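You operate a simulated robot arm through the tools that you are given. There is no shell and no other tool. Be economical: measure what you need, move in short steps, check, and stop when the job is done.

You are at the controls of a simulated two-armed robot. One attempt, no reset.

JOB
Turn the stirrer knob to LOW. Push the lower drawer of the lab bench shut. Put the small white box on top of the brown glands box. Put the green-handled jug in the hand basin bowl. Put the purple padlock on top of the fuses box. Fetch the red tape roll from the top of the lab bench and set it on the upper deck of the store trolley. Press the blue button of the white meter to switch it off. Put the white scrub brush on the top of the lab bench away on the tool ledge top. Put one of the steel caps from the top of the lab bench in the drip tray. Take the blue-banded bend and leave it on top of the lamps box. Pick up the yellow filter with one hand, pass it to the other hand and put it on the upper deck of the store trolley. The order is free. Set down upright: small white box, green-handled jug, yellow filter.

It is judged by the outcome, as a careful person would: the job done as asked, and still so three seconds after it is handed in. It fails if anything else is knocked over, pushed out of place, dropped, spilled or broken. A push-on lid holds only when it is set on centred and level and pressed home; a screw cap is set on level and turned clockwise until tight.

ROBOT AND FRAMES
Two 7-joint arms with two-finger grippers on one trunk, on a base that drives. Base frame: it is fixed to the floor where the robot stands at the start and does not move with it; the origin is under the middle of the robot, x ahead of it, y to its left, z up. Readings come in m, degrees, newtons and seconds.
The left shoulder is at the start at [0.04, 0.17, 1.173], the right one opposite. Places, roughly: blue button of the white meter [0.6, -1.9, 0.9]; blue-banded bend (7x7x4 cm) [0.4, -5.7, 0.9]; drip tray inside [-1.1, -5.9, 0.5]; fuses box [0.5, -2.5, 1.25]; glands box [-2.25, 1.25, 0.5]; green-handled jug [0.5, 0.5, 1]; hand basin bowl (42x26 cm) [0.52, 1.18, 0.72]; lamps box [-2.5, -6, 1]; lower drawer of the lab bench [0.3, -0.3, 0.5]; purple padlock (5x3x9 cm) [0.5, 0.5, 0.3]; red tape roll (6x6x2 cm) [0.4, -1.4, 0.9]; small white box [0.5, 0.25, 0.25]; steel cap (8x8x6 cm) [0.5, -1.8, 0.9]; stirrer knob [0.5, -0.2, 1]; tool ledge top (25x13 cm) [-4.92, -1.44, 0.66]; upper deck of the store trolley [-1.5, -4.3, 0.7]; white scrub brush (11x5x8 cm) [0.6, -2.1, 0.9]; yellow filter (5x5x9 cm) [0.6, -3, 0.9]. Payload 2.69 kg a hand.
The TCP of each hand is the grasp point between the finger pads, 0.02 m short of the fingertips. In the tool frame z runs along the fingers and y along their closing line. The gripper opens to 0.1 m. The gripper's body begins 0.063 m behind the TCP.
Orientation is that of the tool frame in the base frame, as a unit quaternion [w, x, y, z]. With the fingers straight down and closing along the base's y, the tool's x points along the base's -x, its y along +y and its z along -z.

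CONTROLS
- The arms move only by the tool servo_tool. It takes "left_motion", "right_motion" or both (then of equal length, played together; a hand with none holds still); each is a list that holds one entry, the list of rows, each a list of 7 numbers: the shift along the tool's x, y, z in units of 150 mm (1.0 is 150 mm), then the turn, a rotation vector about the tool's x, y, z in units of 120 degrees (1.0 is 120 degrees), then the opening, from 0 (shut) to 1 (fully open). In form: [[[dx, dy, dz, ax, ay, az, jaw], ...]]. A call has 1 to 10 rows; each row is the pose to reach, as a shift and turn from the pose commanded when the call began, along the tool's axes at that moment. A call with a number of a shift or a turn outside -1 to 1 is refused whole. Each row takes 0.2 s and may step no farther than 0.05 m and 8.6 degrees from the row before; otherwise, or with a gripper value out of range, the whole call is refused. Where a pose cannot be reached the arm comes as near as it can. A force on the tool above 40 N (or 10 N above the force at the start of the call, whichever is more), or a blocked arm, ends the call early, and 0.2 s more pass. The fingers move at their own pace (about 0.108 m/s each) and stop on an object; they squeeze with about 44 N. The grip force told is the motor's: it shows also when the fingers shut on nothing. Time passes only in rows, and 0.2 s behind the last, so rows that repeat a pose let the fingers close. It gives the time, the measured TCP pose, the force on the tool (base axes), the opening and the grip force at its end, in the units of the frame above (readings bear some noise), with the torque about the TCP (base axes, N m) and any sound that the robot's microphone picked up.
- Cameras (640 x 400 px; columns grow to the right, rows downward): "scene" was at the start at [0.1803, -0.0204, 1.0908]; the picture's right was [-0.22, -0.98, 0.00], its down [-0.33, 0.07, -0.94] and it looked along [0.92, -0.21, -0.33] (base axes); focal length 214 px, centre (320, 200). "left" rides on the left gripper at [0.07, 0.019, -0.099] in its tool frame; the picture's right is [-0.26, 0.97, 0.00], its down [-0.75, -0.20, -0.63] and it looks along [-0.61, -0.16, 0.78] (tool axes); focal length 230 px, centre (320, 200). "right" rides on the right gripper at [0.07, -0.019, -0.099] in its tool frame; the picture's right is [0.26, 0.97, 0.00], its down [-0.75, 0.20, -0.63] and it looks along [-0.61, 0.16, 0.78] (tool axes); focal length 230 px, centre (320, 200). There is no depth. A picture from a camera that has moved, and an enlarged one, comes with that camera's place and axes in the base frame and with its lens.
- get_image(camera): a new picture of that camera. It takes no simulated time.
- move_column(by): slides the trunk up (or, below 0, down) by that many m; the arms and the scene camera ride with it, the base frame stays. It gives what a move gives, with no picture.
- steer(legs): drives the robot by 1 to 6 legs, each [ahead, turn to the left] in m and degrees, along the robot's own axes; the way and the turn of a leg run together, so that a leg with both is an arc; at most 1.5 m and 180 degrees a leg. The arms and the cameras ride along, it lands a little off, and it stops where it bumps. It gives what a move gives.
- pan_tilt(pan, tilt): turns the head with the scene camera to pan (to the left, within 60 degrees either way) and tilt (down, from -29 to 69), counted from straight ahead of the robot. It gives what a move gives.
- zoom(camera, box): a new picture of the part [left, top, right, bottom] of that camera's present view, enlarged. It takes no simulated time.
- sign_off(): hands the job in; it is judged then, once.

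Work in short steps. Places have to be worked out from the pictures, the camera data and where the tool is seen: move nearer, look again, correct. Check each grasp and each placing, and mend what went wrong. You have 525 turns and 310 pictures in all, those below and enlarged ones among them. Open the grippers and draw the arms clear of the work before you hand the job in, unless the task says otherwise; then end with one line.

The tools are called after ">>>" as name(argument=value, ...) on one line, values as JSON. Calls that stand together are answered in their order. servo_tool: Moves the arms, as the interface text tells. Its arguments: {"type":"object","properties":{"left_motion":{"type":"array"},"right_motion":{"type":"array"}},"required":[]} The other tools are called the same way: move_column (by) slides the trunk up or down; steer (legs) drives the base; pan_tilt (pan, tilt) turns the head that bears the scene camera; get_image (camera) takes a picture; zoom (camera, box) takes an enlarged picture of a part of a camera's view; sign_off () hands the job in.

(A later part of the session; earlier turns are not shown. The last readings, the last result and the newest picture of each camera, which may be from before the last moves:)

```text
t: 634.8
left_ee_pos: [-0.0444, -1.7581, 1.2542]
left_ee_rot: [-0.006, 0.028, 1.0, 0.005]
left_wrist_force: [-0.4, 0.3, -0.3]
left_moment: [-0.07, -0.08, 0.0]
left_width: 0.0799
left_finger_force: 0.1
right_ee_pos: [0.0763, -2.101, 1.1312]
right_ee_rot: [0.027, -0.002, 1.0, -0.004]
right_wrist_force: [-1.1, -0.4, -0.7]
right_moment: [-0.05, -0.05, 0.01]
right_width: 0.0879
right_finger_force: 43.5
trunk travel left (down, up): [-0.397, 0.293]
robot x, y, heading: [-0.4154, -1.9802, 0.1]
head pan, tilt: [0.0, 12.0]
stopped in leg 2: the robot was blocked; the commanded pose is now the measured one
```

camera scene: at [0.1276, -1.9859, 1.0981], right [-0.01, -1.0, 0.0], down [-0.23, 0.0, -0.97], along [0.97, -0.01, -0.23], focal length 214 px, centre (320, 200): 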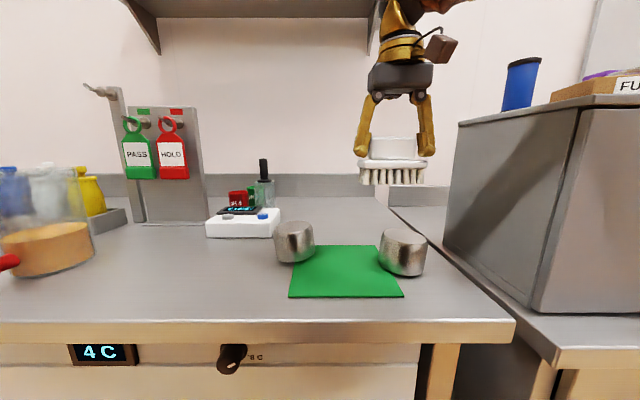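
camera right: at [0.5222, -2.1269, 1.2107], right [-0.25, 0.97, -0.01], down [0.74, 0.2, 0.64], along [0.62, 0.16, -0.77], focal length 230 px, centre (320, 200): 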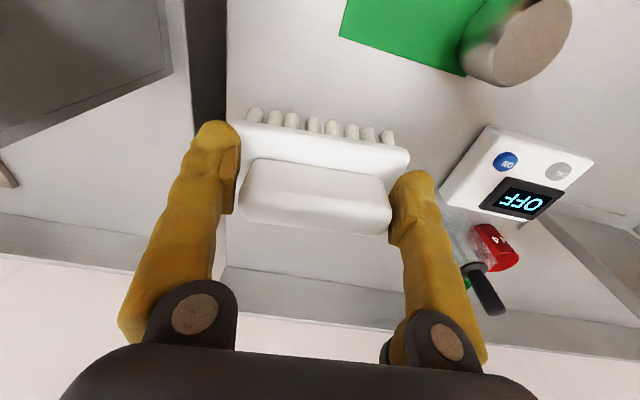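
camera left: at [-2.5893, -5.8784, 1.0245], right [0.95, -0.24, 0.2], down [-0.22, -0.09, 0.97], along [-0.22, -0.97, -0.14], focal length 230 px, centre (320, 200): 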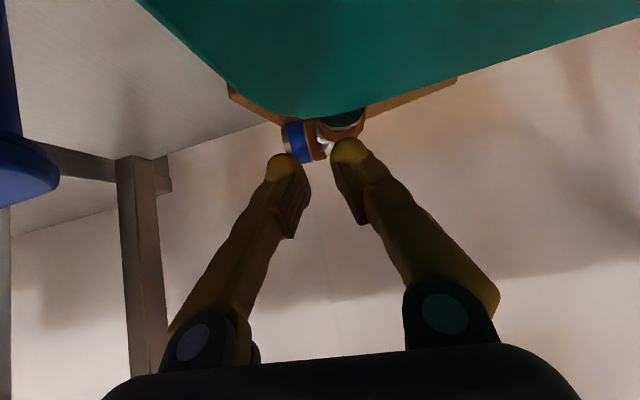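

Adjust the left arm (forward, lower, outward) to free it, then turn.

>>> servo_tool(left_motion=[[[-0.15, 0.1, 0.2, 0, 0, 0, 0.8], [-0.3, 0.2, 0.4, 0, 0, 0, 0.8], [-0.45, 0.3, 0.6, 0, 0, 0, 0.8], [-0.6, 0.4, 0.8, 0, 0, 0, 0.8], [-0.7, 0.4, 1.0, 0, 0, 0, 0.8]]])

>>> steer(legs=[[0, 90], [1.15, 0], [0, 85]])

>>> get_image(camera="scene")

```text
t: 636.0
left_ee_pos: [0.0725, -1.7024, 1.1332]
left_ee_rot: [0.026, 0.03, 0.999, 0.007]
left_wrist_force: [0.3, 1.1, 1.0]
left_moment: [-0.02, -0.01, 0.01]
left_width: 0.0798
left_finger_force: 0.1
right_ee_pos: [0.0811, -2.1029, 1.1281]
right_ee_rot: [0.023, -0.001, 1.0, -0.004]
right_wrist_force: [0.6, -0.2, -0.4]
right_moment: [-0.04, 0.02, -0.01]
right_width: 0.0876
right_finger_force: 44.0
trunk travel left (down, up): [-0.397, 0.293]
robot x, y, heading: [-0.4188, -1.9791, 0.2]
head pan, tilt: [0.0, 12.0]
```

```text
t: 649.4
left_ee_pos: [-0.9011, -1.0822, 1.133]
left_ee_rot: [0.005, 0.997, -0.078, -0.028]
left_wrist_force: [0.6, 0.2, 0.1]
left_moment: [-0.02, 0.01, 0.01]
left_width: 0.0798
left_finger_force: 0.1
right_ee_pos: [-0.8717, -0.6845, 1.1287]
right_ee_rot: [-0.005, 0.998, -0.049, -0.025]
right_wrist_force: [0.4, 0.2, -2.0]
right_moment: [-0.04, -0.01, 0.01]
right_width: 0.0864
right_finger_force: 43.2
trunk travel left (down, up): [-0.397, 0.293]
robot x, y, heading: [-0.3848, -0.841, 174.1]
head pan, tilt: [0.0, 12.0]
```

```text
71 pictures are left
camera scene: at [-0.5684, -0.8249, 1.0989], right [0.1, 0.99, 0.0], down [0.22, -0.02, -0.97], along [-0.97, 0.1, -0.22], focal length 214 px, centre (320, 200)
```

scene: 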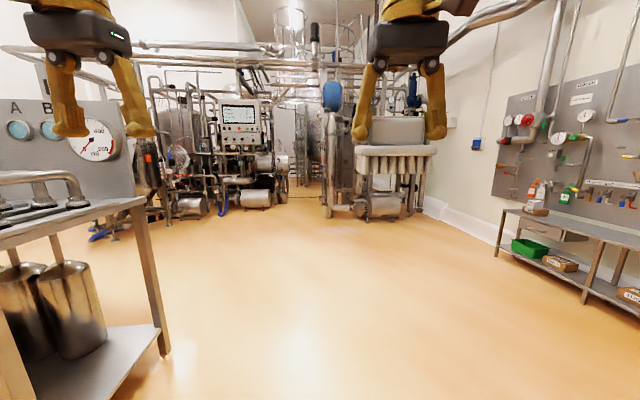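

Drive west toward the tool ledge at (-4.92,-1.44).

>>> steer(legs=[[0, 12], [1.5, 0], [1.2, 0]])

>>> get_image(camera="scene")

```text
t: 663.5
left_ee_pos: [-3.5466, -1.4754, 1.1408]
left_ee_rot: [0.007, 0.999, 0.012, -0.035]
left_wrist_force: [0.3, -0.1, -1.4]
left_moment: [-0.05, 0.02, 0.0]
left_width: 0.08
left_finger_force: 0.0
right_ee_pos: [-3.5881, -1.0785, 1.1375]
right_ee_rot: [-0.003, 0.999, 0.042, -0.032]
right_wrist_force: [-0.4, 0.1, -1.4]
right_moment: [0.01, -0.04, -0.05]
right_width: 0.0851
right_finger_force: 44.5
trunk travel left (down, up): [-0.397, 0.293]
robot x, y, heading: [-3.101, -1.1483, -175.2]
head pan, tilt: [0.0, 12.0]
```

```text
70 pictures are left
camera scene: at [-3.2824, -1.1629, 1.0988], right [-0.08, 1.0, 0.0], down [0.22, 0.02, -0.97], along [-0.97, -0.08, -0.23], focal length 214 px, centre (320, 200)
```

scene: 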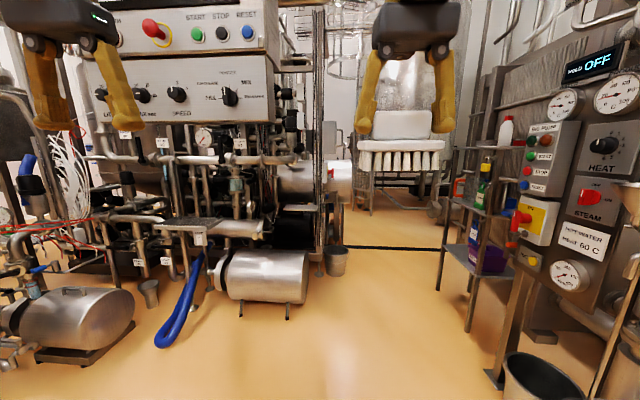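

>>> zoom(camera="scene", box=[220, 140, 400, 280])

```text
2.86 times, centred on (310, 210) of scene
camera zoom: at [-3.2824, -1.1629, 1.0988], right [-0.08, 1.0, 0.0], down [0.22, 0.02, -0.97], along [-0.97, -0.08, -0.23], focal length 613 px, centre (349, 171)
```

zoom: 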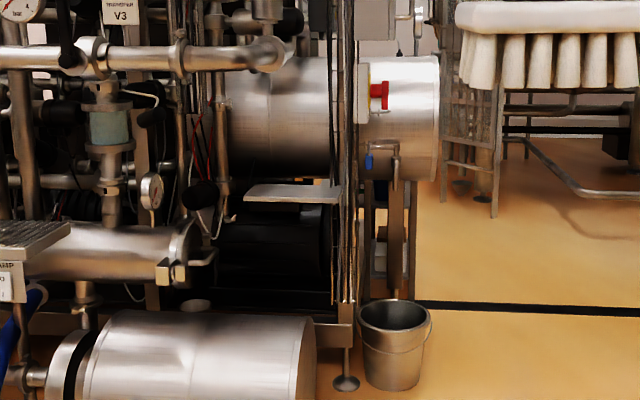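

The ledge is a small plate at (-4.92,-1.44,0.66), reachable only from the +x side. Drive closer and look.

>>> steer(legs=[[0, 8], [0.6, 0]])

>>> pan_tilt(pan=5, tilt=15)

>>> get_image(camera="scene")

```text
t: 666.5
left_ee_pos: [-3.8311, -1.609, 1.154]
left_ee_rot: [0.012, 0.996, 0.08, -0.033]
left_wrist_force: [1.3, 0.8, 0.1]
left_moment: [-0.06, 0.06, 0.0]
left_width: 0.08
left_finger_force: 0.0
right_ee_pos: [-3.9397, -1.2201, 1.1594]
right_ee_rot: [0.001, 0.992, 0.108, -0.059]
right_wrist_force: [0.8, 0.8, -0.8]
right_moment: [-0.03, 0.06, -0.01]
right_width: 0.0847
right_finger_force: 44.1
trunk travel left (down, up): [-0.397, 0.293]
robot x, y, heading: [-3.5041, -1.2356, -167.4]
head pan, tilt: [0.0, 12.0]
stopped in leg 2: the force on the tool passed its limit at 159 N (the readings are from after the stop); the commanded pose is now the measured one
```

```text
t: 667.2
left_ee_pos: [-3.8356, -1.609, 1.1538]
left_ee_rot: [0.011, 0.996, 0.079, -0.034]
left_wrist_force: [-0.2, 0.3, 0.5]
left_moment: [0.02, -0.01, -0.02]
left_width: 0.0801
left_finger_force: 0.0
right_ee_pos: [-3.9432, -1.2209, 1.1576]
right_ee_rot: [0.001, 0.993, 0.108, -0.056]
right_wrist_force: [-0.3, 0.3, -2.1]
right_moment: [0.04, -0.04, -0.01]
right_width: 0.0851
right_finger_force: 44.0
trunk travel left (down, up): [-0.397, 0.293]
robot x, y, heading: [-3.5031, -1.238, -167.4]
head pan, tilt: [5.0, 15.0]
```

```text
68 pictures are left
camera scene: at [-3.677, -1.2844, 1.0939], right [-0.3, 0.95, 0.0], down [0.26, 0.08, -0.96], along [-0.92, -0.29, -0.28], focal length 214 px, centre (320, 200)
```

scene: 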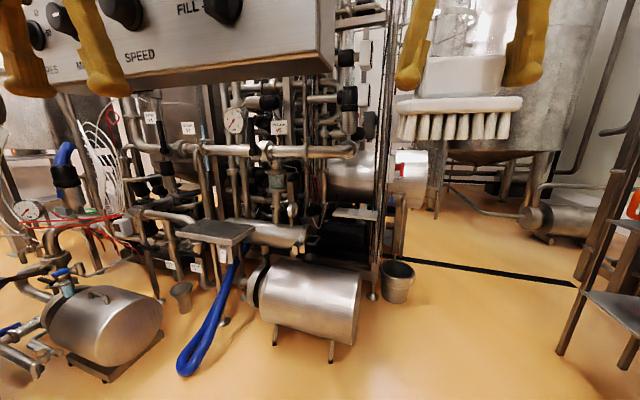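

The left hand bumped the machine's console. The ledge must be approached diagonally from the +y side with the left hand tucked low and near. Back off first and tuck the left hand.

>>> steer(legs=[[-0.3, 0]])

>>> servo_tool(left_motion=[[[0, -0.1, 0.25, 0, 0.015, 0, 0.5], [0, -0.2, 0.5, 0, 0.03, 0, 0.3], [0, -0.35, 0.75, 0, 0.03, 0, 0.3], [0, -0.5, 1.0, 0, 0.03, 0, 0.3]]])

>>> servo_tool(left_motion=[[[0.1, -0.1, 0.25, 0, 0, 0, 0.3], [0.2, -0.2, 0.5, 0, 0, 0, 0.3], [0.3, -0.35, 0.75, 0, 0, 0, 0.3], [0.4, -0.5, 1.0, 0, 0, 0, 0.3], [0.6, -0.6, 1.0, 0, 0, 0, 0.3], [0.8, -0.7, 1.0, 0, 0, 0, 0.3]]])

```text
t: 669.2
left_ee_pos: [-3.537, -1.5443, 1.1541]
left_ee_rot: [0.012, 0.996, 0.082, -0.035]
left_wrist_force: [0.2, 0.1, 0.8]
left_moment: [-0.03, 0.02, -0.03]
left_width: 0.0801
left_finger_force: 0.0
right_ee_pos: [-3.6465, -1.1565, 1.1578]
right_ee_rot: [0.001, 0.992, 0.11, -0.058]
right_wrist_force: [0.7, -0.3, -1.7]
right_moment: [0.0, 0.01, 0.02]
right_width: 0.0848
right_finger_force: 44.0
trunk travel left (down, up): [-0.397, 0.293]
robot x, y, heading: [-3.2042, -1.1762, -167.2]
head pan, tilt: [5.0, 15.0]
```

```text
t: 670.2
left_ee_pos: [-3.5476, -1.4692, 1.008]
left_ee_rot: [0.009, 0.997, 0.082, -0.01]
left_wrist_force: [0.4, -0.6, -0.1]
left_moment: [0.0, -0.02, -0.02]
left_width: 0.0302
left_finger_force: 0.0
right_ee_pos: [-3.631, -1.1517, 1.1639]
right_ee_rot: [0.001, 0.992, 0.11, -0.065]
right_wrist_force: [-0.1, -0.2, -1.4]
right_moment: [0.0, 0.02, 0.04]
right_width: 0.0846
right_finger_force: 44.3
trunk travel left (down, up): [-0.397, 0.293]
robot x, y, heading: [-3.2026, -1.1707, -167.4]
head pan, tilt: [5.0, 15.0]
```

```text
t: 671.6
left_ee_pos: [-3.4507, -1.3497, 0.855]
left_ee_rot: [-0.011, 0.994, 0.11, -0.01]
left_wrist_force: [-0.7, 0.4, 0.6]
left_moment: [-0.03, 0.0, 0.02]
left_width: 0.03
left_finger_force: 0.1
right_ee_pos: [-3.6287, -1.1528, 1.1656]
right_ee_rot: [0.001, 0.992, 0.11, -0.065]
right_wrist_force: [0.6, 0.9, -1.0]
right_moment: [-0.04, -0.01, 0.01]
right_width: 0.0848
right_finger_force: 43.7
trunk travel left (down, up): [-0.397, 0.293]
robot x, y, heading: [-3.2029, -1.1727, -167.2]
head pan, tilt: [5.0, 15.0]
```

Now drive around to (-4.45,-0.98) and look.

>>> steer(legs=[[0, -21], [1.2, 0]])

>>> pan_tilt(pan=45, tilt=25)

>>> get_image(camera="scene")

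```text
t: 678.8
left_ee_pos: [-4.678, -1.0663, 0.8582]
left_ee_rot: [-0.015, 0.997, -0.079, -0.011]
left_wrist_force: [0.0, 0.3, -0.2]
left_moment: [0.02, 0.0, -0.01]
left_width: 0.0301
left_finger_force: 0.0
right_ee_pos: [-4.773, -0.8213, 1.1644]
right_ee_rot: [-0.012, 0.995, -0.076, -0.063]
right_wrist_force: [-0.6, -0.3, -1.6]
right_moment: [0.02, -0.03, -0.01]
right_width: 0.0841
right_finger_force: 44.1
trunk travel left (down, up): [-0.397, 0.293]
robot x, y, heading: [-4.3845, -0.992, 171.5]
head pan, tilt: [5.0, 15.0]
```

```text
t: 679.9
left_ee_pos: [-4.6672, -1.0678, 0.865]
left_ee_rot: [-0.023, 0.997, -0.073, -0.02]
left_wrist_force: [0.6, -0.7, -0.4]
left_moment: [0.04, 0.01, -0.01]
left_width: 0.03
left_finger_force: 0.1
right_ee_pos: [-4.7534, -0.8243, 1.1708]
right_ee_rot: [-0.012, 0.994, -0.075, -0.073]
right_wrist_force: [0.0, -1.1, -1.6]
right_moment: [-0.01, -0.03, 0.03]
right_width: 0.084
right_finger_force: 43.9
trunk travel left (down, up): [-0.397, 0.293]
robot x, y, heading: [-4.3864, -0.9913, 171.4]
head pan, tilt: [45.0, 25.0]
```

```text
67 pictures are left
camera scene: at [-4.5445, -1.0342, 1.0783], right [-0.59, 0.81, -0.01], down [0.36, 0.25, -0.9], along [-0.72, -0.54, -0.43], focal length 214 px, centre (320, 200)
```

scene: 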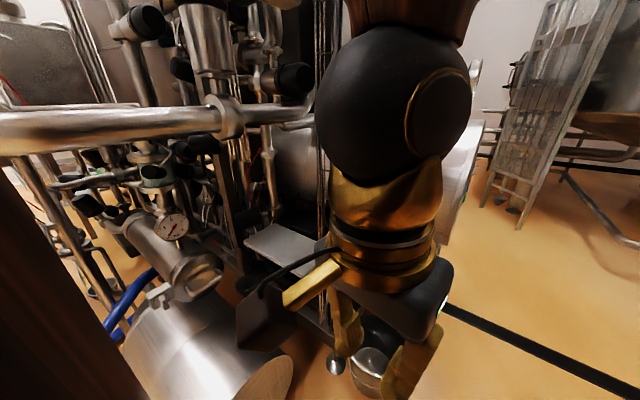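

Ledge visible at lower centre. Turn left ~60° toward it.

>>> steer(legs=[[0, 60]])

>>> pan_tilt(pan=-15, tilt=25)

>>> get_image(camera="scene")

```text
t: 683.0
left_ee_pos: [-4.4594, -1.2777, 0.8627]
left_ee_rot: [-0.006, 0.901, 0.432, -0.025]
left_wrist_force: [0.5, -0.2, 0.7]
left_moment: [0.02, 0.02, 0.02]
left_width: 0.03
left_finger_force: 0.0
right_ee_pos: [-4.7154, -1.2293, 1.1717]
right_ee_rot: [0.026, 0.899, 0.432, -0.069]
right_wrist_force: [-0.7, 0.2, -1.1]
right_moment: [0.03, 0.01, 0.0]
right_width: 0.0838
right_finger_force: 44.4
trunk travel left (down, up): [-0.397, 0.293]
robot x, y, heading: [-4.387, -0.991, -128.7]
head pan, tilt: [45.0, 25.0]
```

```text
t: 684.3
left_ee_pos: [-4.4532, -1.2666, 0.8697]
left_ee_rot: [-0.005, 0.899, 0.436, -0.036]
left_wrist_force: [0.0, 0.7, 0.8]
left_moment: [0.0, -0.01, 0.02]
left_width: 0.0301
left_finger_force: 0.1
right_ee_pos: [-4.7047, -1.2145, 1.1769]
right_ee_rot: [0.029, 0.898, 0.432, -0.077]
right_wrist_force: [0.3, 0.0, -1.1]
right_moment: [0.02, -0.02, -0.01]
right_width: 0.0841
right_finger_force: 44.3
trunk travel left (down, up): [-0.397, 0.293]
robot x, y, heading: [-4.3881, -0.9849, -128.8]
head pan, tilt: [-15.0, 25.0]
```

```text
66 pictures are left
camera scene: at [-4.5176, -1.1142, 1.0778], right [-0.59, 0.81, 0.0], down [0.35, 0.26, -0.9], along [-0.73, -0.53, -0.44], focal length 214 px, centre (320, 200)
```

scene: 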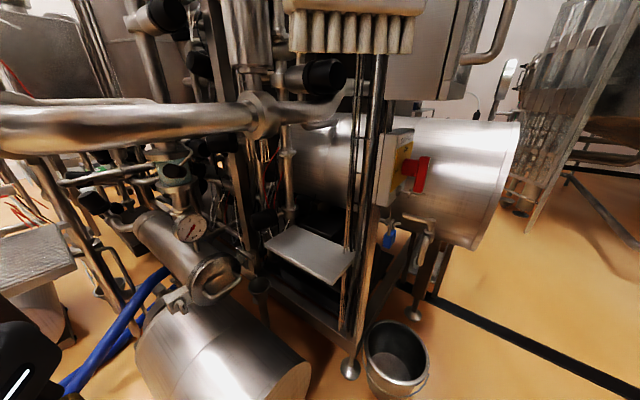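

Ledge corners measured: x -4.98…-4.845, y -1.56…-1.32. Rotate the brush so its length lies along y (tool heading 180°) while level.

>>> servo_tool(right_motion=[[[0, 0, 0, 0.004, 0.011, 0.06, 0.5], [0, 0, 0, 0.008, 0.022, 0.12, 0.5], [0, 0, 0, 0.012, 0.033, 0.18, 0.5], [0, 0, 0, 0.016, 0.044, 0.24, 0.5], [0, 0, 0, 0.02, 0.055, 0.3, 0.5], [0, 0, 0, 0.024, 0.066, 0.36, 0.5], [0, 0, 0, 0.029, 0.076, 0.427, 0.5], [0, 0, 0, 0.029, 0.076, 0.427, 0.5]]])

>>> steer(legs=[[0.1, 0]])

>>> get_image(camera="scene")

```text
t: 686.1
left_ee_pos: [-4.4522, -1.2667, 0.8684]
left_ee_rot: [-0.006, 0.899, 0.436, -0.035]
left_wrist_force: [-0.2, 0.8, 0.2]
left_moment: [0.0, -0.01, 0.0]
left_width: 0.03
left_finger_force: 0.1
right_ee_pos: [-4.7037, -1.2144, 1.176]
right_ee_rot: [-0.001, 1.0, -0.001, 0.001]
right_wrist_force: [-0.9, -0.7, -1.3]
right_moment: [0.05, 0.01, 0.04]
right_width: 0.084
right_finger_force: 43.7
trunk travel left (down, up): [-0.397, 0.293]
robot x, y, heading: [-4.3848, -0.9923, -128.7]
head pan, tilt: [-15.0, 25.0]
```

```text
t: 687.3
left_ee_pos: [-4.4938, -1.3155, 0.8772]
left_ee_rot: [-0.001, 0.898, 0.437, -0.052]
left_wrist_force: [0.0, 0.7, -0.8]
left_moment: [-0.04, -0.01, 0.03]
left_width: 0.0301
left_finger_force: 0.0
right_ee_pos: [-4.7383, -1.2592, 1.1836]
right_ee_rot: [0.006, 1.0, 0.003, -0.006]
right_wrist_force: [-0.3, -0.1, -1.3]
right_moment: [0.0, 0.0, -0.01]
right_width: 0.084
right_finger_force: 44.0
trunk travel left (down, up): [-0.397, 0.293]
robot x, y, heading: [-4.4353, -1.0532, -128.3]
head pan, tilt: [-15.0, 25.0]
stopped in leg 1: the robot was blocked; the commanded pose is now the measured one
```

```text
65 pictures are left
camera scene: at [-4.5512, -1.156, 1.0816], right [-0.6, 0.8, 0.0], down [0.34, 0.25, -0.91], along [-0.73, -0.54, -0.42], focal length 214 px, centre (320, 200)
```

scene: 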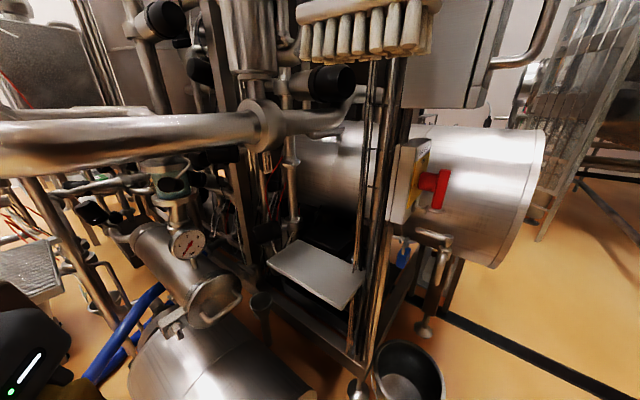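

Move the brush over the ledge while lowering.

>>> servo_tool(right_motion=[[[-0.1, 0.1, 0.15, 0, 0, 0, 0.5], [-0.22, 0.22, 0.3, 0, 0, 0, 0.5], [-0.34, 0.36, 0.45, 0, 0, 0, 0.5], [-0.46, 0.5, 0.6, 0, 0, 0, 0.5], [-0.58, 0.62, 0.75, 0, 0, 0, 0.5]]])

>>> servo_tool(right_motion=[[[-0.12, 0.12, 0.1, 0, 0, 0, 0.5], [-0.24, 0.25, 0.2, 0, 0, 0, 0.5], [-0.36, 0.38, 0.3, 0, 0, 0, 0.5], [-0.48, 0.5, 0.4, 0, 0, 0, 0.5], [-0.6, 0.62, 0.5, 0, 0, 0, 0.5]]])

>>> get_image(camera="scene")

```text
t: 688.5
left_ee_pos: [-4.5029, -1.3228, 0.8767]
left_ee_rot: [-0.006, 0.895, 0.442, -0.056]
left_wrist_force: [0.0, -0.1, 0.0]
left_moment: [0.02, -0.02, 0.01]
left_width: 0.0298
left_finger_force: 0.0
right_ee_pos: [-4.8301, -1.3569, 1.0711]
right_ee_rot: [0.005, 1.0, 0.004, -0.005]
right_wrist_force: [-0.9, -0.6, -1.4]
right_moment: [0.03, -0.09, 0.01]
right_width: 0.0837
right_finger_force: 44.1
trunk travel left (down, up): [-0.397, 0.293]
robot x, y, heading: [-4.4376, -1.0514, -128.1]
head pan, tilt: [-15.0, 25.0]
```

```text
t: 689.3
left_ee_pos: [-4.5177, -1.3212, 0.8839]
left_ee_rot: [-0.006, 0.89, 0.446, -0.092]
left_wrist_force: [0.1, -0.5, -0.8]
left_moment: [-0.01, 0.03, -0.01]
left_width: 0.0301
left_finger_force: 0.0
right_ee_pos: [-4.8715, -1.3986, 1.0367]
right_ee_rot: [0.004, 1.0, 0.005, -0.007]
right_wrist_force: [-0.1, 1.2, -2.0]
right_moment: [-0.03, 0.0, 0.0]
right_width: 0.084
right_finger_force: 44.3
trunk travel left (down, up): [-0.397, 0.293]
robot x, y, heading: [-4.441, -1.0518, -128.0]
head pan, tilt: [-15.0, 25.0]
stopped in row 4 (right hand): the force on the tool passed its limit at 52 N (the readings are from after the stop); the commanded pose is now the measured one
```

```text
64 pictures are left
camera scene: at [-4.5666, -1.1749, 1.0779], right [-0.6, 0.8, 0.0], down [0.35, 0.27, -0.9], along [-0.72, -0.54, -0.44], focal length 214 px, centre (320, 200)
```

scene: 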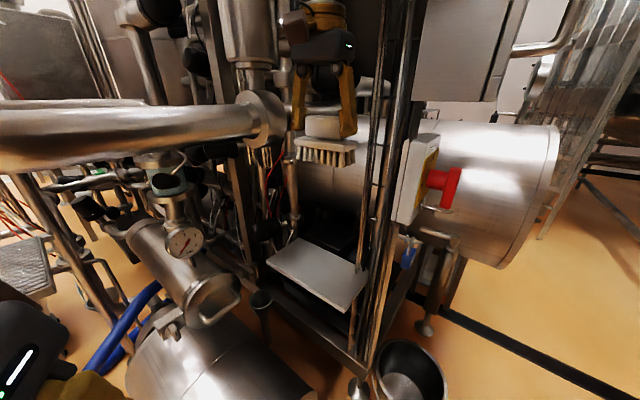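

Something (the black valve knob/pipe above the ledge) was touched. Retreat, go lower, then enter beneath it.

>>> servo_tool(right_motion=[[[0.15, -0.15, 0, 0, 0, 0, 0.5], [0.3, -0.3, 0, 0, 0, 0, 0.5], [0.47, -0.46, 0.0, 0, 0, 0, 0.5], [0.47, -0.46, 0.3, 0, 0, 0, 0.5], [0.47, -0.46, 0.6, 0, 0, 0, 0.5], [0.47, -0.46, 0.9, 0, 0, 0, 0.5]]])

>>> get_image(camera="scene")

```text
t: 690.7
left_ee_pos: [-4.5189, -1.3211, 0.8828]
left_ee_rot: [-0.009, 0.891, 0.444, -0.092]
left_wrist_force: [-0.2, -0.7, 0.4]
left_moment: [0.01, 0.01, 0.01]
left_width: 0.0301
left_finger_force: 0.1
right_ee_pos: [-4.8053, -1.3305, 0.901]
right_ee_rot: [0.004, 1.0, 0.004, -0.007]
right_wrist_force: [0.1, 0.0, -0.9]
right_moment: [0.0, -0.03, 0.02]
right_width: 0.0837
right_finger_force: 43.9
trunk travel left (down, up): [-0.397, 0.293]
robot x, y, heading: [-4.4382, -1.0491, -128.3]
head pan, tilt: [-15.0, 25.0]
```

```text
63 pictures are left
camera scene: at [-4.5671, -1.1758, 1.0777], right [-0.6, 0.8, 0.0], down [0.35, 0.27, -0.9], along [-0.72, -0.54, -0.44], focal length 214 px, centre (320, 200)
```

scene: 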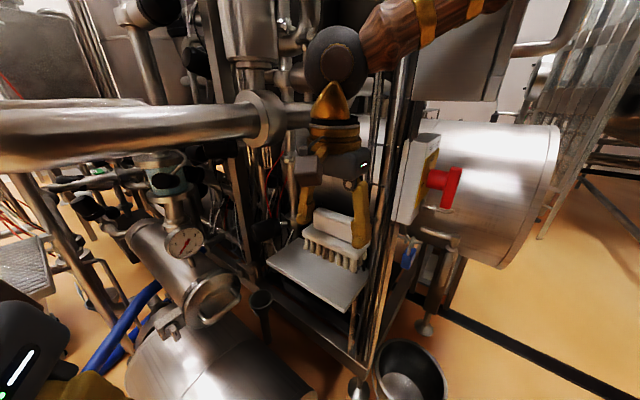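

Lower to just above ledge height outside its front edge.

>>> servo_tool(right_motion=[[[0, 0, 0.25, 0, 0, 0, 0.5], [0, 0, 0.5, 0, 0, 0, 0.5], [0, 0, 0.75, 0, 0, 0, 0.5], [0, 0, 0.95, 0, 0, 0, 0.5], [0, 0, 0.95, 0, 0, 0, 0.5]]])

>>> zoom(camera="scene", box=[200, 60, 440, 340])

```text
t: 691.9
left_ee_pos: [-4.518, -1.3214, 0.8837]
left_ee_rot: [-0.007, 0.891, 0.445, -0.092]
left_wrist_force: [0.4, -0.4, -1.0]
left_moment: [0.0, -0.01, -0.01]
left_width: 0.0302
left_finger_force: 0.1
right_ee_pos: [-4.8078, -1.3313, 0.7573]
right_ee_rot: [0.003, 1.0, 0.005, -0.006]
right_wrist_force: [-0.1, -0.9, -1.3]
right_moment: [0.01, -0.05, 0.02]
right_width: 0.0838
right_finger_force: 43.7
trunk travel left (down, up): [-0.397, 0.293]
robot x, y, heading: [-4.4365, -1.0516, -128.3]
head pan, tilt: [-15.0, 25.0]
```

```text
1.43 times, centred on (320, 200) of scene
camera zoom: at [-4.5666, -1.1753, 1.0779], right [-0.6, 0.8, 0.0], down [0.35, 0.27, -0.9], along [-0.72, -0.54, -0.44], focal length 306 px, centre (320, 200)
```

zoom: 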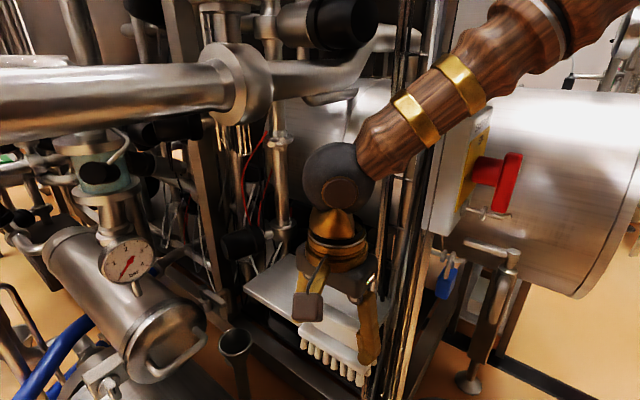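

Slide in over the ledge.

>>> servo_tool(right_motion=[[[0, 0.2, -0.02, 0, 0, 0, 0.5], [-0.05, 0.4, -0.02, 0, 0, 0, 0.5], [-0.15, 0.6, -0.02, 0, 0, 0, 0.5], [-0.3, 0.73, -0.02, 0, 0, 0, 0.5], [-0.45, 0.75, -0.02, 0, 0, 0, 0.5], [-0.45, 0.75, -0.02, 0, 0, 0, 0.5]]])

>>> zoom(camera="scene", box=[200, 60, 440, 340])

```text
t: 693.2
left_ee_pos: [-4.5342, -1.3207, 0.8926]
left_ee_rot: [-0.01, 0.885, 0.448, -0.127]
left_wrist_force: [0.5, 0.3, 0.6]
left_moment: [-0.03, -0.01, 0.02]
left_width: 0.03
left_finger_force: 0.1
right_ee_pos: [-4.8656, -1.4395, 0.7681]
right_ee_rot: [0.01, 1.0, 0.004, -0.009]
right_wrist_force: [-0.9, 0.4, -1.4]
right_moment: [-0.04, -0.01, 0.01]
right_width: 0.0837
right_finger_force: 44.6
trunk travel left (down, up): [-0.397, 0.293]
robot x, y, heading: [-4.4401, -1.0511, -128.4]
head pan, tilt: [-15.0, 25.0]
stopped in row 6 (right hand): the arm was blocked; the commanded pose is now the measured one
```

```text
1.43 times, centred on (320, 200) of scene
camera zoom: at [-4.5668, -1.1738, 1.0781], right [-0.6, 0.8, 0.0], down [0.35, 0.26, -0.9], along [-0.72, -0.54, -0.44], focal length 306 px, centre (320, 200)
```

zoom: 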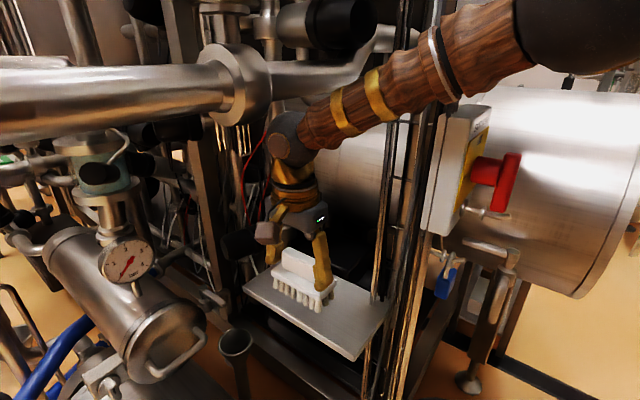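

Blocked slightly by the wrist near the pipe; lower a bit and nudge inward.

>>> servo_tool(right_motion=[[[0, 0.0, 0.07, 0, 0, 0, 0.5], [0, 0.0, 0.14, 0, 0, 0, 0.5], [-0.08, 0.0, 0.16, 0, 0, 0, 0.5], [-0.15, 0.0, 0.17, 0, 0, 0, 0.5], [-0.15, 0.0, 0.17, 0, 0, 0, 0.5]]])

>>> zoom(camera="scene", box=[240, 160, 400, 320])

```text
t: 693.5
left_ee_pos: [-4.5515, -1.3193, 0.9003]
left_ee_rot: [-0.014, 0.877, 0.452, -0.163]
left_wrist_force: [0.3, 0.6, -0.2]
left_moment: [-0.05, -0.04, -0.02]
left_width: 0.0302
left_finger_force: 0.1
right_ee_pos: [-4.8595, -1.4315, 0.773]
right_ee_rot: [0.016, 1.0, 0.002, -0.012]
right_wrist_force: [-0.6, 0.3, -1.5]
right_moment: [-0.05, 0.0, 0.01]
right_width: 0.0838
right_finger_force: 44.1
trunk travel left (down, up): [-0.397, 0.293]
robot x, y, heading: [-4.4366, -1.0538, -128.2]
head pan, tilt: [-15.0, 25.0]
stopped in row 1 (right hand): the arm was blocked; the commanded pose is now the measured one
```

```text
2.50 times, centred on (320, 240) of scene
camera zoom: at [-4.5668, -1.1735, 1.0781], right [-0.6, 0.8, 0.0], down [0.35, 0.26, -0.9], along [-0.72, -0.54, -0.44], focal length 536 px, centre (320, 100)
```

zoom: 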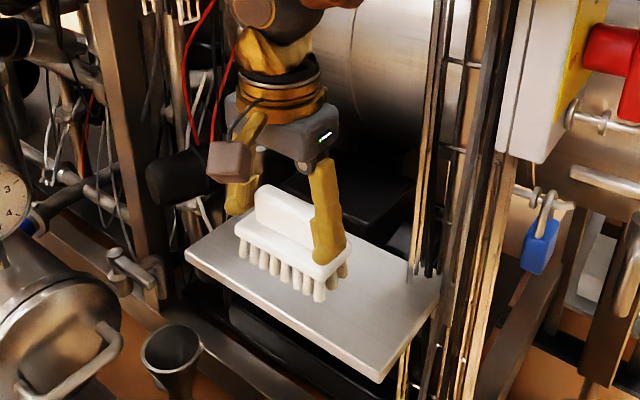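

The forearm is likely rubbing the vertical rods because of the bent elbow. Back the robot up 7 cm so the arm is straighter, then re-enter.

>>> steer(legs=[[-0.07, 0]])

>>> servo_tool(right_motion=[[[-0.08, 0.1, 0, 0, 0.005, 0, 0.5], [-0.16, 0.2, 0, 0, 0.01, 0, 0.5], [-0.25, 0.32, 0, 0, 0.012, 0, 0.5], [-0.35, 0.42, 0.0, 0, 0.012, 0, 0.5], [-0.42, 0.47, 0.02, 0, 0.012, 0, 0.5]]])

>>> zoom(camera="scene", box=[220, 60, 440, 320])

```text
t: 694.5
left_ee_pos: [-4.5052, -1.2617, 0.9001]
left_ee_rot: [-0.014, 0.877, 0.452, -0.163]
left_wrist_force: [0.1, 0.6, -0.2]
left_moment: [0.0, 0.02, 0.0]
left_width: 0.0298
left_finger_force: 0.1
right_ee_pos: [-4.8119, -1.3759, 0.7728]
right_ee_rot: [0.015, 1.0, 0.004, -0.011]
right_wrist_force: [-0.5, 1.0, -0.4]
right_moment: [-0.02, -0.01, 0.02]
right_width: 0.0835
right_finger_force: 43.7
trunk travel left (down, up): [-0.397, 0.293]
robot x, y, heading: [-4.3938, -0.9927, -128.0]
head pan, tilt: [-15.0, 25.0]
```

```text
t: 695.2
left_ee_pos: [-4.538, -1.2556, 0.9218]
left_ee_rot: [-0.025, 0.859, 0.455, -0.232]
left_wrist_force: [-0.2, 1.2, 0.7]
left_moment: [-0.02, -0.03, 0.0]
left_width: 0.03
left_finger_force: 0.1
right_ee_pos: [-4.8286, -1.3946, 0.7912]
right_ee_rot: [0.029, 1.0, 0.003, -0.011]
right_wrist_force: [0.0, 0.6, -1.8]
right_moment: [-0.04, -0.04, 0.01]
right_width: 0.0836
right_finger_force: 43.8
trunk travel left (down, up): [-0.397, 0.293]
robot x, y, heading: [-4.3948, -0.9953, -127.9]
head pan, tilt: [-15.0, 25.0]
stopped in row 3 (right hand): the arm was blocked; the commanded pose is now the measured one
```

```text
1.54 times, centred on (330, 190) of scene
camera zoom: at [-4.521, -1.1159, 1.0781], right [-0.6, 0.8, 0.0], down [0.35, 0.26, -0.9], along [-0.72, -0.54, -0.44], focal length 330 px, centre (305, 215)
```

zoom: 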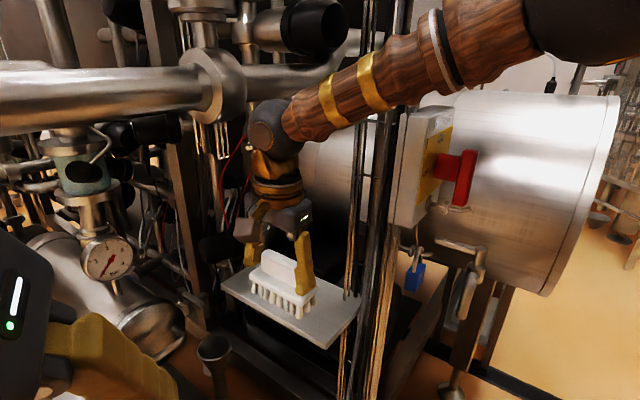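

The left hand has been pushed toward the centre and is interfering. Move it outward and down a bit.

>>> servo_tool(left_motion=[[[0, 0.15, 0.1, 0, 0, 0, 0.3], [0, 0.3, 0.2, 0, 0, 0, 0.3], [0, 0.5, 0.3, 0, 0, 0, 0.3], [0, 0.7, 0.4, 0, 0, 0, 0.3], [0, 0.85, 0.4, 0, 0, 0, 0.3]]])

>>> servo_tool(right_motion=[[[-0.08, 0.1, 0.05, 0, 0.005, 0, 0.5], [-0.16, 0.2, 0.1, 0, 0.015, 0, 0.5], [-0.24, 0.3, 0.12, 0, 0.025, 0, 0.5], [-0.3, 0.33, 0.15, 0, 0.025, 0, 0.5]]])

>>> zoom(camera="scene", box=[220, 60, 440, 320])

```text
t: 695.5
left_ee_pos: [-4.5523, -1.2516, 0.9322]
left_ee_rot: [-0.03, 0.851, 0.452, -0.265]
left_wrist_force: [0.6, 0.6, 0.1]
left_moment: [-0.06, -0.01, 0.01]
left_width: 0.03
left_finger_force: 0.0
left hand out of reach, approached as far as the arm can: row 1
right_ee_pos: [-4.8195, -1.3866, 0.8005]
right_ee_rot: [0.034, 0.999, 0.003, -0.014]
right_wrist_force: [-0.7, 1.7, -1.6]
right_moment: [-0.07, -0.02, 0.05]
right_width: 0.0833
right_finger_force: 44.6
trunk travel left (down, up): [-0.397, 0.293]
robot x, y, heading: [-4.3923, -0.9894, -128.2]
head pan, tilt: [-15.0, 25.0]
stopped in row 1 (right hand): the arm was blocked; the commanded pose is now the measured one
```

```text
t: 696.1
left_ee_pos: [-4.5673, -1.2467, 0.9458]
left_ee_rot: [-0.036, 0.84, 0.451, -0.299]
left_wrist_force: [0.6, 1.1, -0.2]
left_moment: [-0.02, -0.02, 0.06]
left_width: 0.0298
left_finger_force: 0.1
right_ee_pos: [-4.8323, -1.4002, 0.7991]
right_ee_rot: [0.041, 0.999, 0.002, -0.011]
right_wrist_force: [-0.1, 0.6, -1.8]
right_moment: [-0.05, -0.04, -0.01]
right_width: 0.0833
right_finger_force: 44.0
trunk travel left (down, up): [-0.397, 0.293]
robot x, y, heading: [-4.3914, -0.9906, -128.0]
head pan, tilt: [-15.0, 25.0]
stopped in row 2 (right hand): the arm was blocked; the commanded pose is now the measured one
```

```text
1.54 times, centred on (330, 190) of scene
camera zoom: at [-4.5208, -1.1155, 1.0782], right [-0.6, 0.8, 0.0], down [0.35, 0.26, -0.9], along [-0.72, -0.54, -0.44], focal length 330 px, centre (305, 215)
```

zoom: 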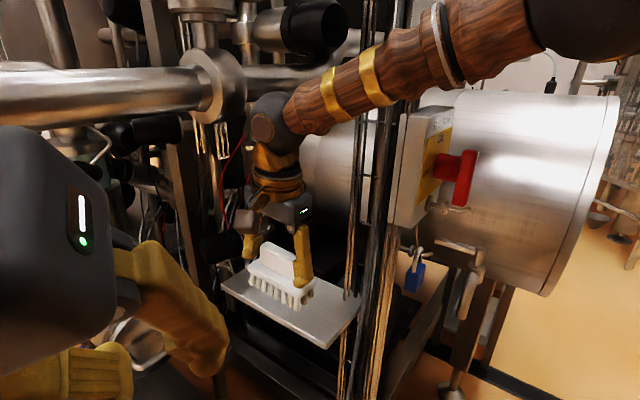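

Test: move the right hand straight down a few centimetres here.

>>> servo_tool(right_motion=[[[0, 0, 0.06, 0, 0.01, 0, 0.5], [0, 0, 0.12, 0, 0.02, 0, 0.5], [0, 0, 0.18, 0, 0.03, 0, 0.5], [0, 0, 0.24, 0, 0.035, 0, 0.5]]])

```text
t: 696.4
left_ee_pos: [-4.5778, -1.2485, 0.9595]
left_ee_rot: [-0.035, 0.825, 0.457, -0.331]
left_wrist_force: [-0.5, -0.1, -0.1]
left_moment: [-0.05, -0.01, 0.04]
left_width: 0.0301
left_finger_force: 0.0
right_ee_pos: [-4.8263, -1.3956, 0.8036]
right_ee_rot: [0.047, 0.999, 0.003, -0.01]
right_wrist_force: [0.0, 0.7, -1.3]
right_moment: [-0.05, 0.0, 0.03]
right_width: 0.0833
right_finger_force: 44.4
trunk travel left (down, up): [-0.397, 0.293]
robot x, y, heading: [-4.3957, -0.9959, -127.9]
head pan, tilt: [-15.0, 25.0]
stopped in row 1 (right hand): the arm was blocked; the commanded pose is now the measured one
```

Jammed by my own arms. Back out to open space and re-pose the left arm.

>>> steer(legs=[[-0.3, 0]])

>>> servo_tool(left_motion=[[[-0.1, 0.1, 0, 0.05, 0, 0, 0.3], [-0.25, 0.2, 0, 0.1, 0, 0, 0.3], [-0.4, 0.35, 0, 0.15, 0, 0, 0.3], [-0.55, 0.5, 0, 0.2, 0, 0, 0.3], [-0.7, 0.65, 0, 0.25, 0, 0, 0.3], [-0.7, 0.8, 0, 0.3, 0, 0, 0.3]]])

```text
t: 697.4
left_ee_pos: [-4.5579, -1.2258, 0.9589]
left_ee_rot: [-0.036, 0.821, 0.462, -0.332]
left_wrist_force: [-2.0, -2.6, -0.2]
left_moment: [0.19, -0.14, -0.06]
left_width: 0.03
left_finger_force: 0.0
right_ee_pos: [-4.8012, -1.3659, 0.7976]
right_ee_rot: [0.042, 0.999, 0.003, -0.006]
right_wrist_force: [-1.8, -1.5, -2.6]
right_moment: [0.04, -0.05, 0.0]
right_width: 0.0831
right_finger_force: 44.1
trunk travel left (down, up): [-0.397, 0.293]
robot x, y, heading: [-4.3659, -0.9606, -128.3]
head pan, tilt: [-15.0, 25.0]
stopped in leg 1: the robot was blocked; the commanded pose is now the measured one
```

```text
t: 698.8
left_ee_pos: [-4.4914, -1.3551, 0.9738]
left_ee_rot: [-0.289, 0.775, 0.326, -0.457]
left_wrist_force: [0.4, 0.3, 0.7]
left_moment: [0.0, 0.03, 0.01]
left_width: 0.0301
left_finger_force: 0.1
left hand out of reach, approached as far as the arm can: row 1, 2, 3
right_ee_pos: [-4.7898, -1.3565, 0.8102]
right_ee_rot: [0.05, 0.999, 0.005, -0.013]
right_wrist_force: [-0.1, -0.5, -1.9]
right_moment: [-0.03, -0.04, -0.03]
right_width: 0.0834
right_finger_force: 45.0
trunk travel left (down, up): [-0.397, 0.293]
robot x, y, heading: [-4.3666, -0.9607, -127.9]
head pan, tilt: [-15.0, 25.0]
```

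Correct the left hand's orientation (roll) back to vertical.

>>> servo_tool(left_motion=[[[0, 0, 0, -0.059, 0.034, -0.009, 0.3], [0, 0, 0, -0.118, 0.068, -0.018, 0.3], [0, 0, 0, -0.177, 0.103, -0.026, 0.3], [0, 0, 0, -0.235, 0.137, -0.035, 0.3], [0, 0, 0, -0.294, 0.171, -0.044, 0.3], [0, 0, 0, -0.353, 0.205, -0.053, 0.3], [0, 0, 0, -0.412, 0.24, -0.061, 0.3], [0, 0, 0, -0.471, 0.274, -0.07, 0.3]]])

>>> pan_tilt(pan=15, tilt=25)

>>> get_image(camera="scene")

```text
t: 700.6
left_ee_pos: [-4.495, -1.3533, 0.9751]
left_ee_rot: [-0.002, 0.887, 0.463, -0.001]
left_wrist_force: [0.0, 0.5, 0.2]
left_moment: [-0.02, -0.03, 0.01]
left_width: 0.03
left_finger_force: 0.1
right_ee_pos: [-4.7905, -1.3543, 0.8093]
right_ee_rot: [0.051, 0.999, 0.005, -0.012]
right_wrist_force: [0.1, 0.3, -1.5]
right_moment: [0.01, -0.02, -0.02]
right_width: 0.0831
right_finger_force: 44.5
trunk travel left (down, up): [-0.397, 0.293]
robot x, y, heading: [-4.3689, -0.9584, -128.3]
head pan, tilt: [-15.0, 25.0]
```

```text
t: 701.5
left_ee_pos: [-4.4954, -1.3541, 0.9743]
left_ee_rot: [-0.002, 0.887, 0.462, -0.002]
left_wrist_force: [0.4, 1.3, -0.6]
left_moment: [0.0, -0.02, 0.0]
left_width: 0.0299
left_finger_force: 0.0
right_ee_pos: [-4.7901, -1.3554, 0.8104]
right_ee_rot: [0.051, 0.999, 0.004, -0.012]
right_wrist_force: [-0.5, -0.5, -1.4]
right_moment: [0.03, 0.0, 0.0]
right_width: 0.0832
right_finger_force: 43.8
trunk travel left (down, up): [-0.397, 0.293]
robot x, y, heading: [-4.3651, -0.9574, -128.1]
head pan, tilt: [15.0, 25.0]
```

```text
57 pictures are left
camera scene: at [-4.4566, -1.1132, 1.0778], right [-0.92, 0.39, 0.0], down [0.18, 0.4, -0.9], along [-0.35, -0.83, -0.44], focal length 214 px, centre (320, 200)
```

scene: 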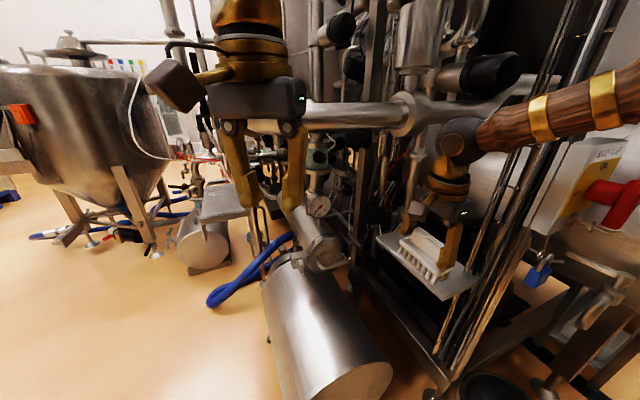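

Both arms are free again. Level the right hand, draw the left slightly back, and drive 6 cm closer.

>>> servo_tool(left_motion=[[[0.1, 0, 0, 0, 0, 0, 0.3], [0.2, 0, 0, 0, 0, 0, 0.3], [0.25, 0, 0, 0, 0, 0, 0.3]]], right_motion=[[[0, 0, 0, 0.02, 0.005, 0, 0.5], [0, 0, 0, 0.04, 0.01, 0.004, 0.5], [0, 0, 0, 0.049, 0.0115, 0.004, 0.5]]])

>>> steer(legs=[[0.05, 0]])

>>> servo_tool(right_motion=[[[-0.1, 0.08, 0, 0, 0, 0, 0.5], [-0.2, 0.16, 0.0, 0, 0, 0, 0.5], [-0.28, 0.24, 0, 0, 0, 0, 0.5], [-0.33, 0.3, 0.0, 0, 0, 0, 0.5]]])

```text
t: 702.4
left_ee_pos: [-4.4605, -1.3089, 0.9823]
left_ee_rot: [0.003, 0.887, 0.462, -0.011]
left_wrist_force: [0.3, 1.7, 1.3]
left_moment: [-0.09, 0.06, -0.04]
left_width: 0.03
left_finger_force: 0.0
right_ee_pos: [-4.7848, -1.3451, 0.8206]
right_ee_rot: [0.008, 1.0, 0.0, -0.005]
right_wrist_force: [0.3, 0.6, -1.1]
right_moment: [-0.06, 0.01, 0.01]
right_width: 0.0832
right_finger_force: 43.7
trunk travel left (down, up): [-0.397, 0.293]
robot x, y, heading: [-4.3717, -0.9603, -128.1]
head pan, tilt: [15.0, 25.0]
stopped in row 3 (right hand): the arm was blocked; the commanded pose is now the measured one
```

```text
t: 703.3
left_ee_pos: [-4.4955, -1.3537, 0.9782]
left_ee_rot: [0.002, 0.887, 0.463, -0.008]
left_wrist_force: [-0.5, -1.4, -0.4]
left_moment: [0.03, -0.04, 0.02]
left_width: 0.03
left_finger_force: 0.1
right_ee_pos: [-4.8153, -1.3883, 0.8183]
right_ee_rot: [0.006, 1.0, 0.001, -0.004]
right_wrist_force: [0.7, 0.1, -1.5]
right_moment: [0.04, -0.04, -0.05]
right_width: 0.0831
right_finger_force: 44.0
trunk travel left (down, up): [-0.397, 0.293]
robot x, y, heading: [-4.3962, -0.9994, -128.3]
head pan, tilt: [15.0, 25.0]
```

```text
t: 704.0
left_ee_pos: [-4.472, -1.3254, 0.9909]
left_ee_rot: [0.011, 0.886, 0.463, -0.025]
left_wrist_force: [0.4, -0.2, 0.3]
left_moment: [-0.08, 0.03, 0.0]
left_width: 0.0301
left_finger_force: 0.0
right_ee_pos: [-4.8355, -1.3984, 0.838]
right_ee_rot: [0.022, 1.0, 0.0, -0.013]
right_wrist_force: [0.5, 1.3, -0.4]
right_moment: [-0.03, 0.0, 0.01]
right_width: 0.0833
right_finger_force: 43.9
trunk travel left (down, up): [-0.397, 0.293]
robot x, y, heading: [-4.3958, -0.9986, -128.1]
head pan, tilt: [15.0, 25.0]
stopped in row 3 (right hand): the arm was blocked; the commanded pose is now the measured one
```

The rods stand near (-4.85,-1.29), so the arm must come in from further +x. Retract the right hand, back off, and re-approach with heading ≈-150°.

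>>> servo_tool(right_motion=[[[0.2, -0.1, 0, 0, 0, 0, 0.5], [0.35, -0.25, 0.0, 0, 0, 0, 0.5], [0.45, -0.45, -0.1, 0, 0, 0, 0.5], [0.5, -0.63, -0.2, 0, 0, 0, 0.5]]])

>>> steer(legs=[[-0.25, 0], [0, 22], [0.3, 0], [0, -44]])

>>> pan_tilt(pan=10, tilt=25)

>>> get_image(camera="scene")

```text
t: 704.3
left_ee_pos: [-4.4616, -1.3127, 0.9964]
left_ee_rot: [0.015, 0.886, 0.462, -0.033]
left_wrist_force: [0.5, 1.0, -0.6]
left_moment: [-0.08, 0.08, -0.02]
left_width: 0.0303
left_finger_force: 0.0
right_ee_pos: [-4.8155, -1.3808, 0.8473]
right_ee_rot: [0.028, 0.999, 0.0, -0.017]
right_wrist_force: [1.0, 1.3, -0.9]
right_moment: [-0.05, 0.0, 0.0]
right_width: 0.083
right_finger_force: 44.2
trunk travel left (down, up): [-0.397, 0.293]
robot x, y, heading: [-4.3978, -0.9985, -128.2]
head pan, tilt: [15.0, 25.0]
stopped in row 1 (right hand): the arm was blocked; the commanded pose is now the measured one
```

```text
t: 708.1
left_ee_pos: [-4.2086, -1.1832, 1.0015]
left_ee_rot: [0.027, 0.785, 0.618, -0.039]
left_wrist_force: [-0.8, -2.0, 0.3]
left_moment: [0.08, -0.06, 0.0]
left_width: 0.0299
left_finger_force: 0.0
right_ee_pos: [-4.5114, -1.3766, 0.8536]
right_ee_rot: [0.037, 0.982, 0.185, -0.013]
right_wrist_force: [-0.1, -1.1, -2.7]
right_moment: [0.09, -0.06, -0.01]
right_width: 0.0827
right_finger_force: 43.7
trunk travel left (down, up): [-0.397, 0.293]
robot x, y, heading: [-4.267, -0.8727, -105.7]
head pan, tilt: [15.0, 25.0]
stopped in leg 3: the robot was blocked; the commanded pose is now the measured one
```

```text
t: 708.8
left_ee_pos: [-4.2069, -1.1792, 1.0047]
left_ee_rot: [0.03, 0.784, 0.618, -0.048]
left_wrist_force: [-0.3, 0.4, -0.2]
left_moment: [-0.02, 0.03, 0.0]
left_width: 0.0302
left_finger_force: 0.1
right_ee_pos: [-4.508, -1.369, 0.8605]
right_ee_rot: [0.043, 0.982, 0.185, -0.016]
right_wrist_force: [0.7, 0.8, -0.8]
right_moment: [-0.02, -0.02, 0.04]
right_width: 0.0828
right_finger_force: 43.9
trunk travel left (down, up): [-0.397, 0.293]
robot x, y, heading: [-4.2657, -0.8788, -106.0]
head pan, tilt: [10.0, 25.0]
```

```text
56 pictures are left
camera scene: at [-4.2987, -1.0537, 1.078], right [-1.0, 0.1, 0.0], down [0.05, 0.43, -0.9], along [-0.09, -0.9, -0.44], focal length 214 px, centre (320, 200)
```

scene: 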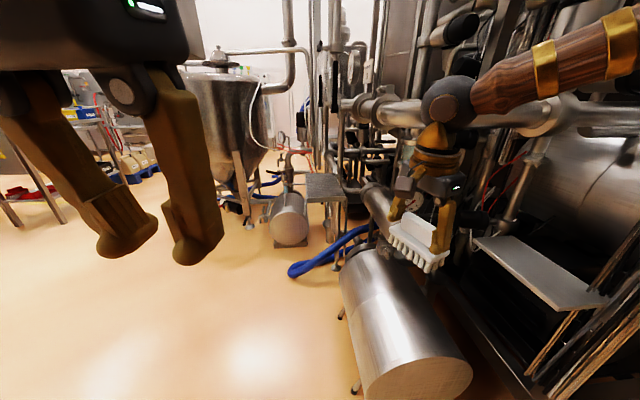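

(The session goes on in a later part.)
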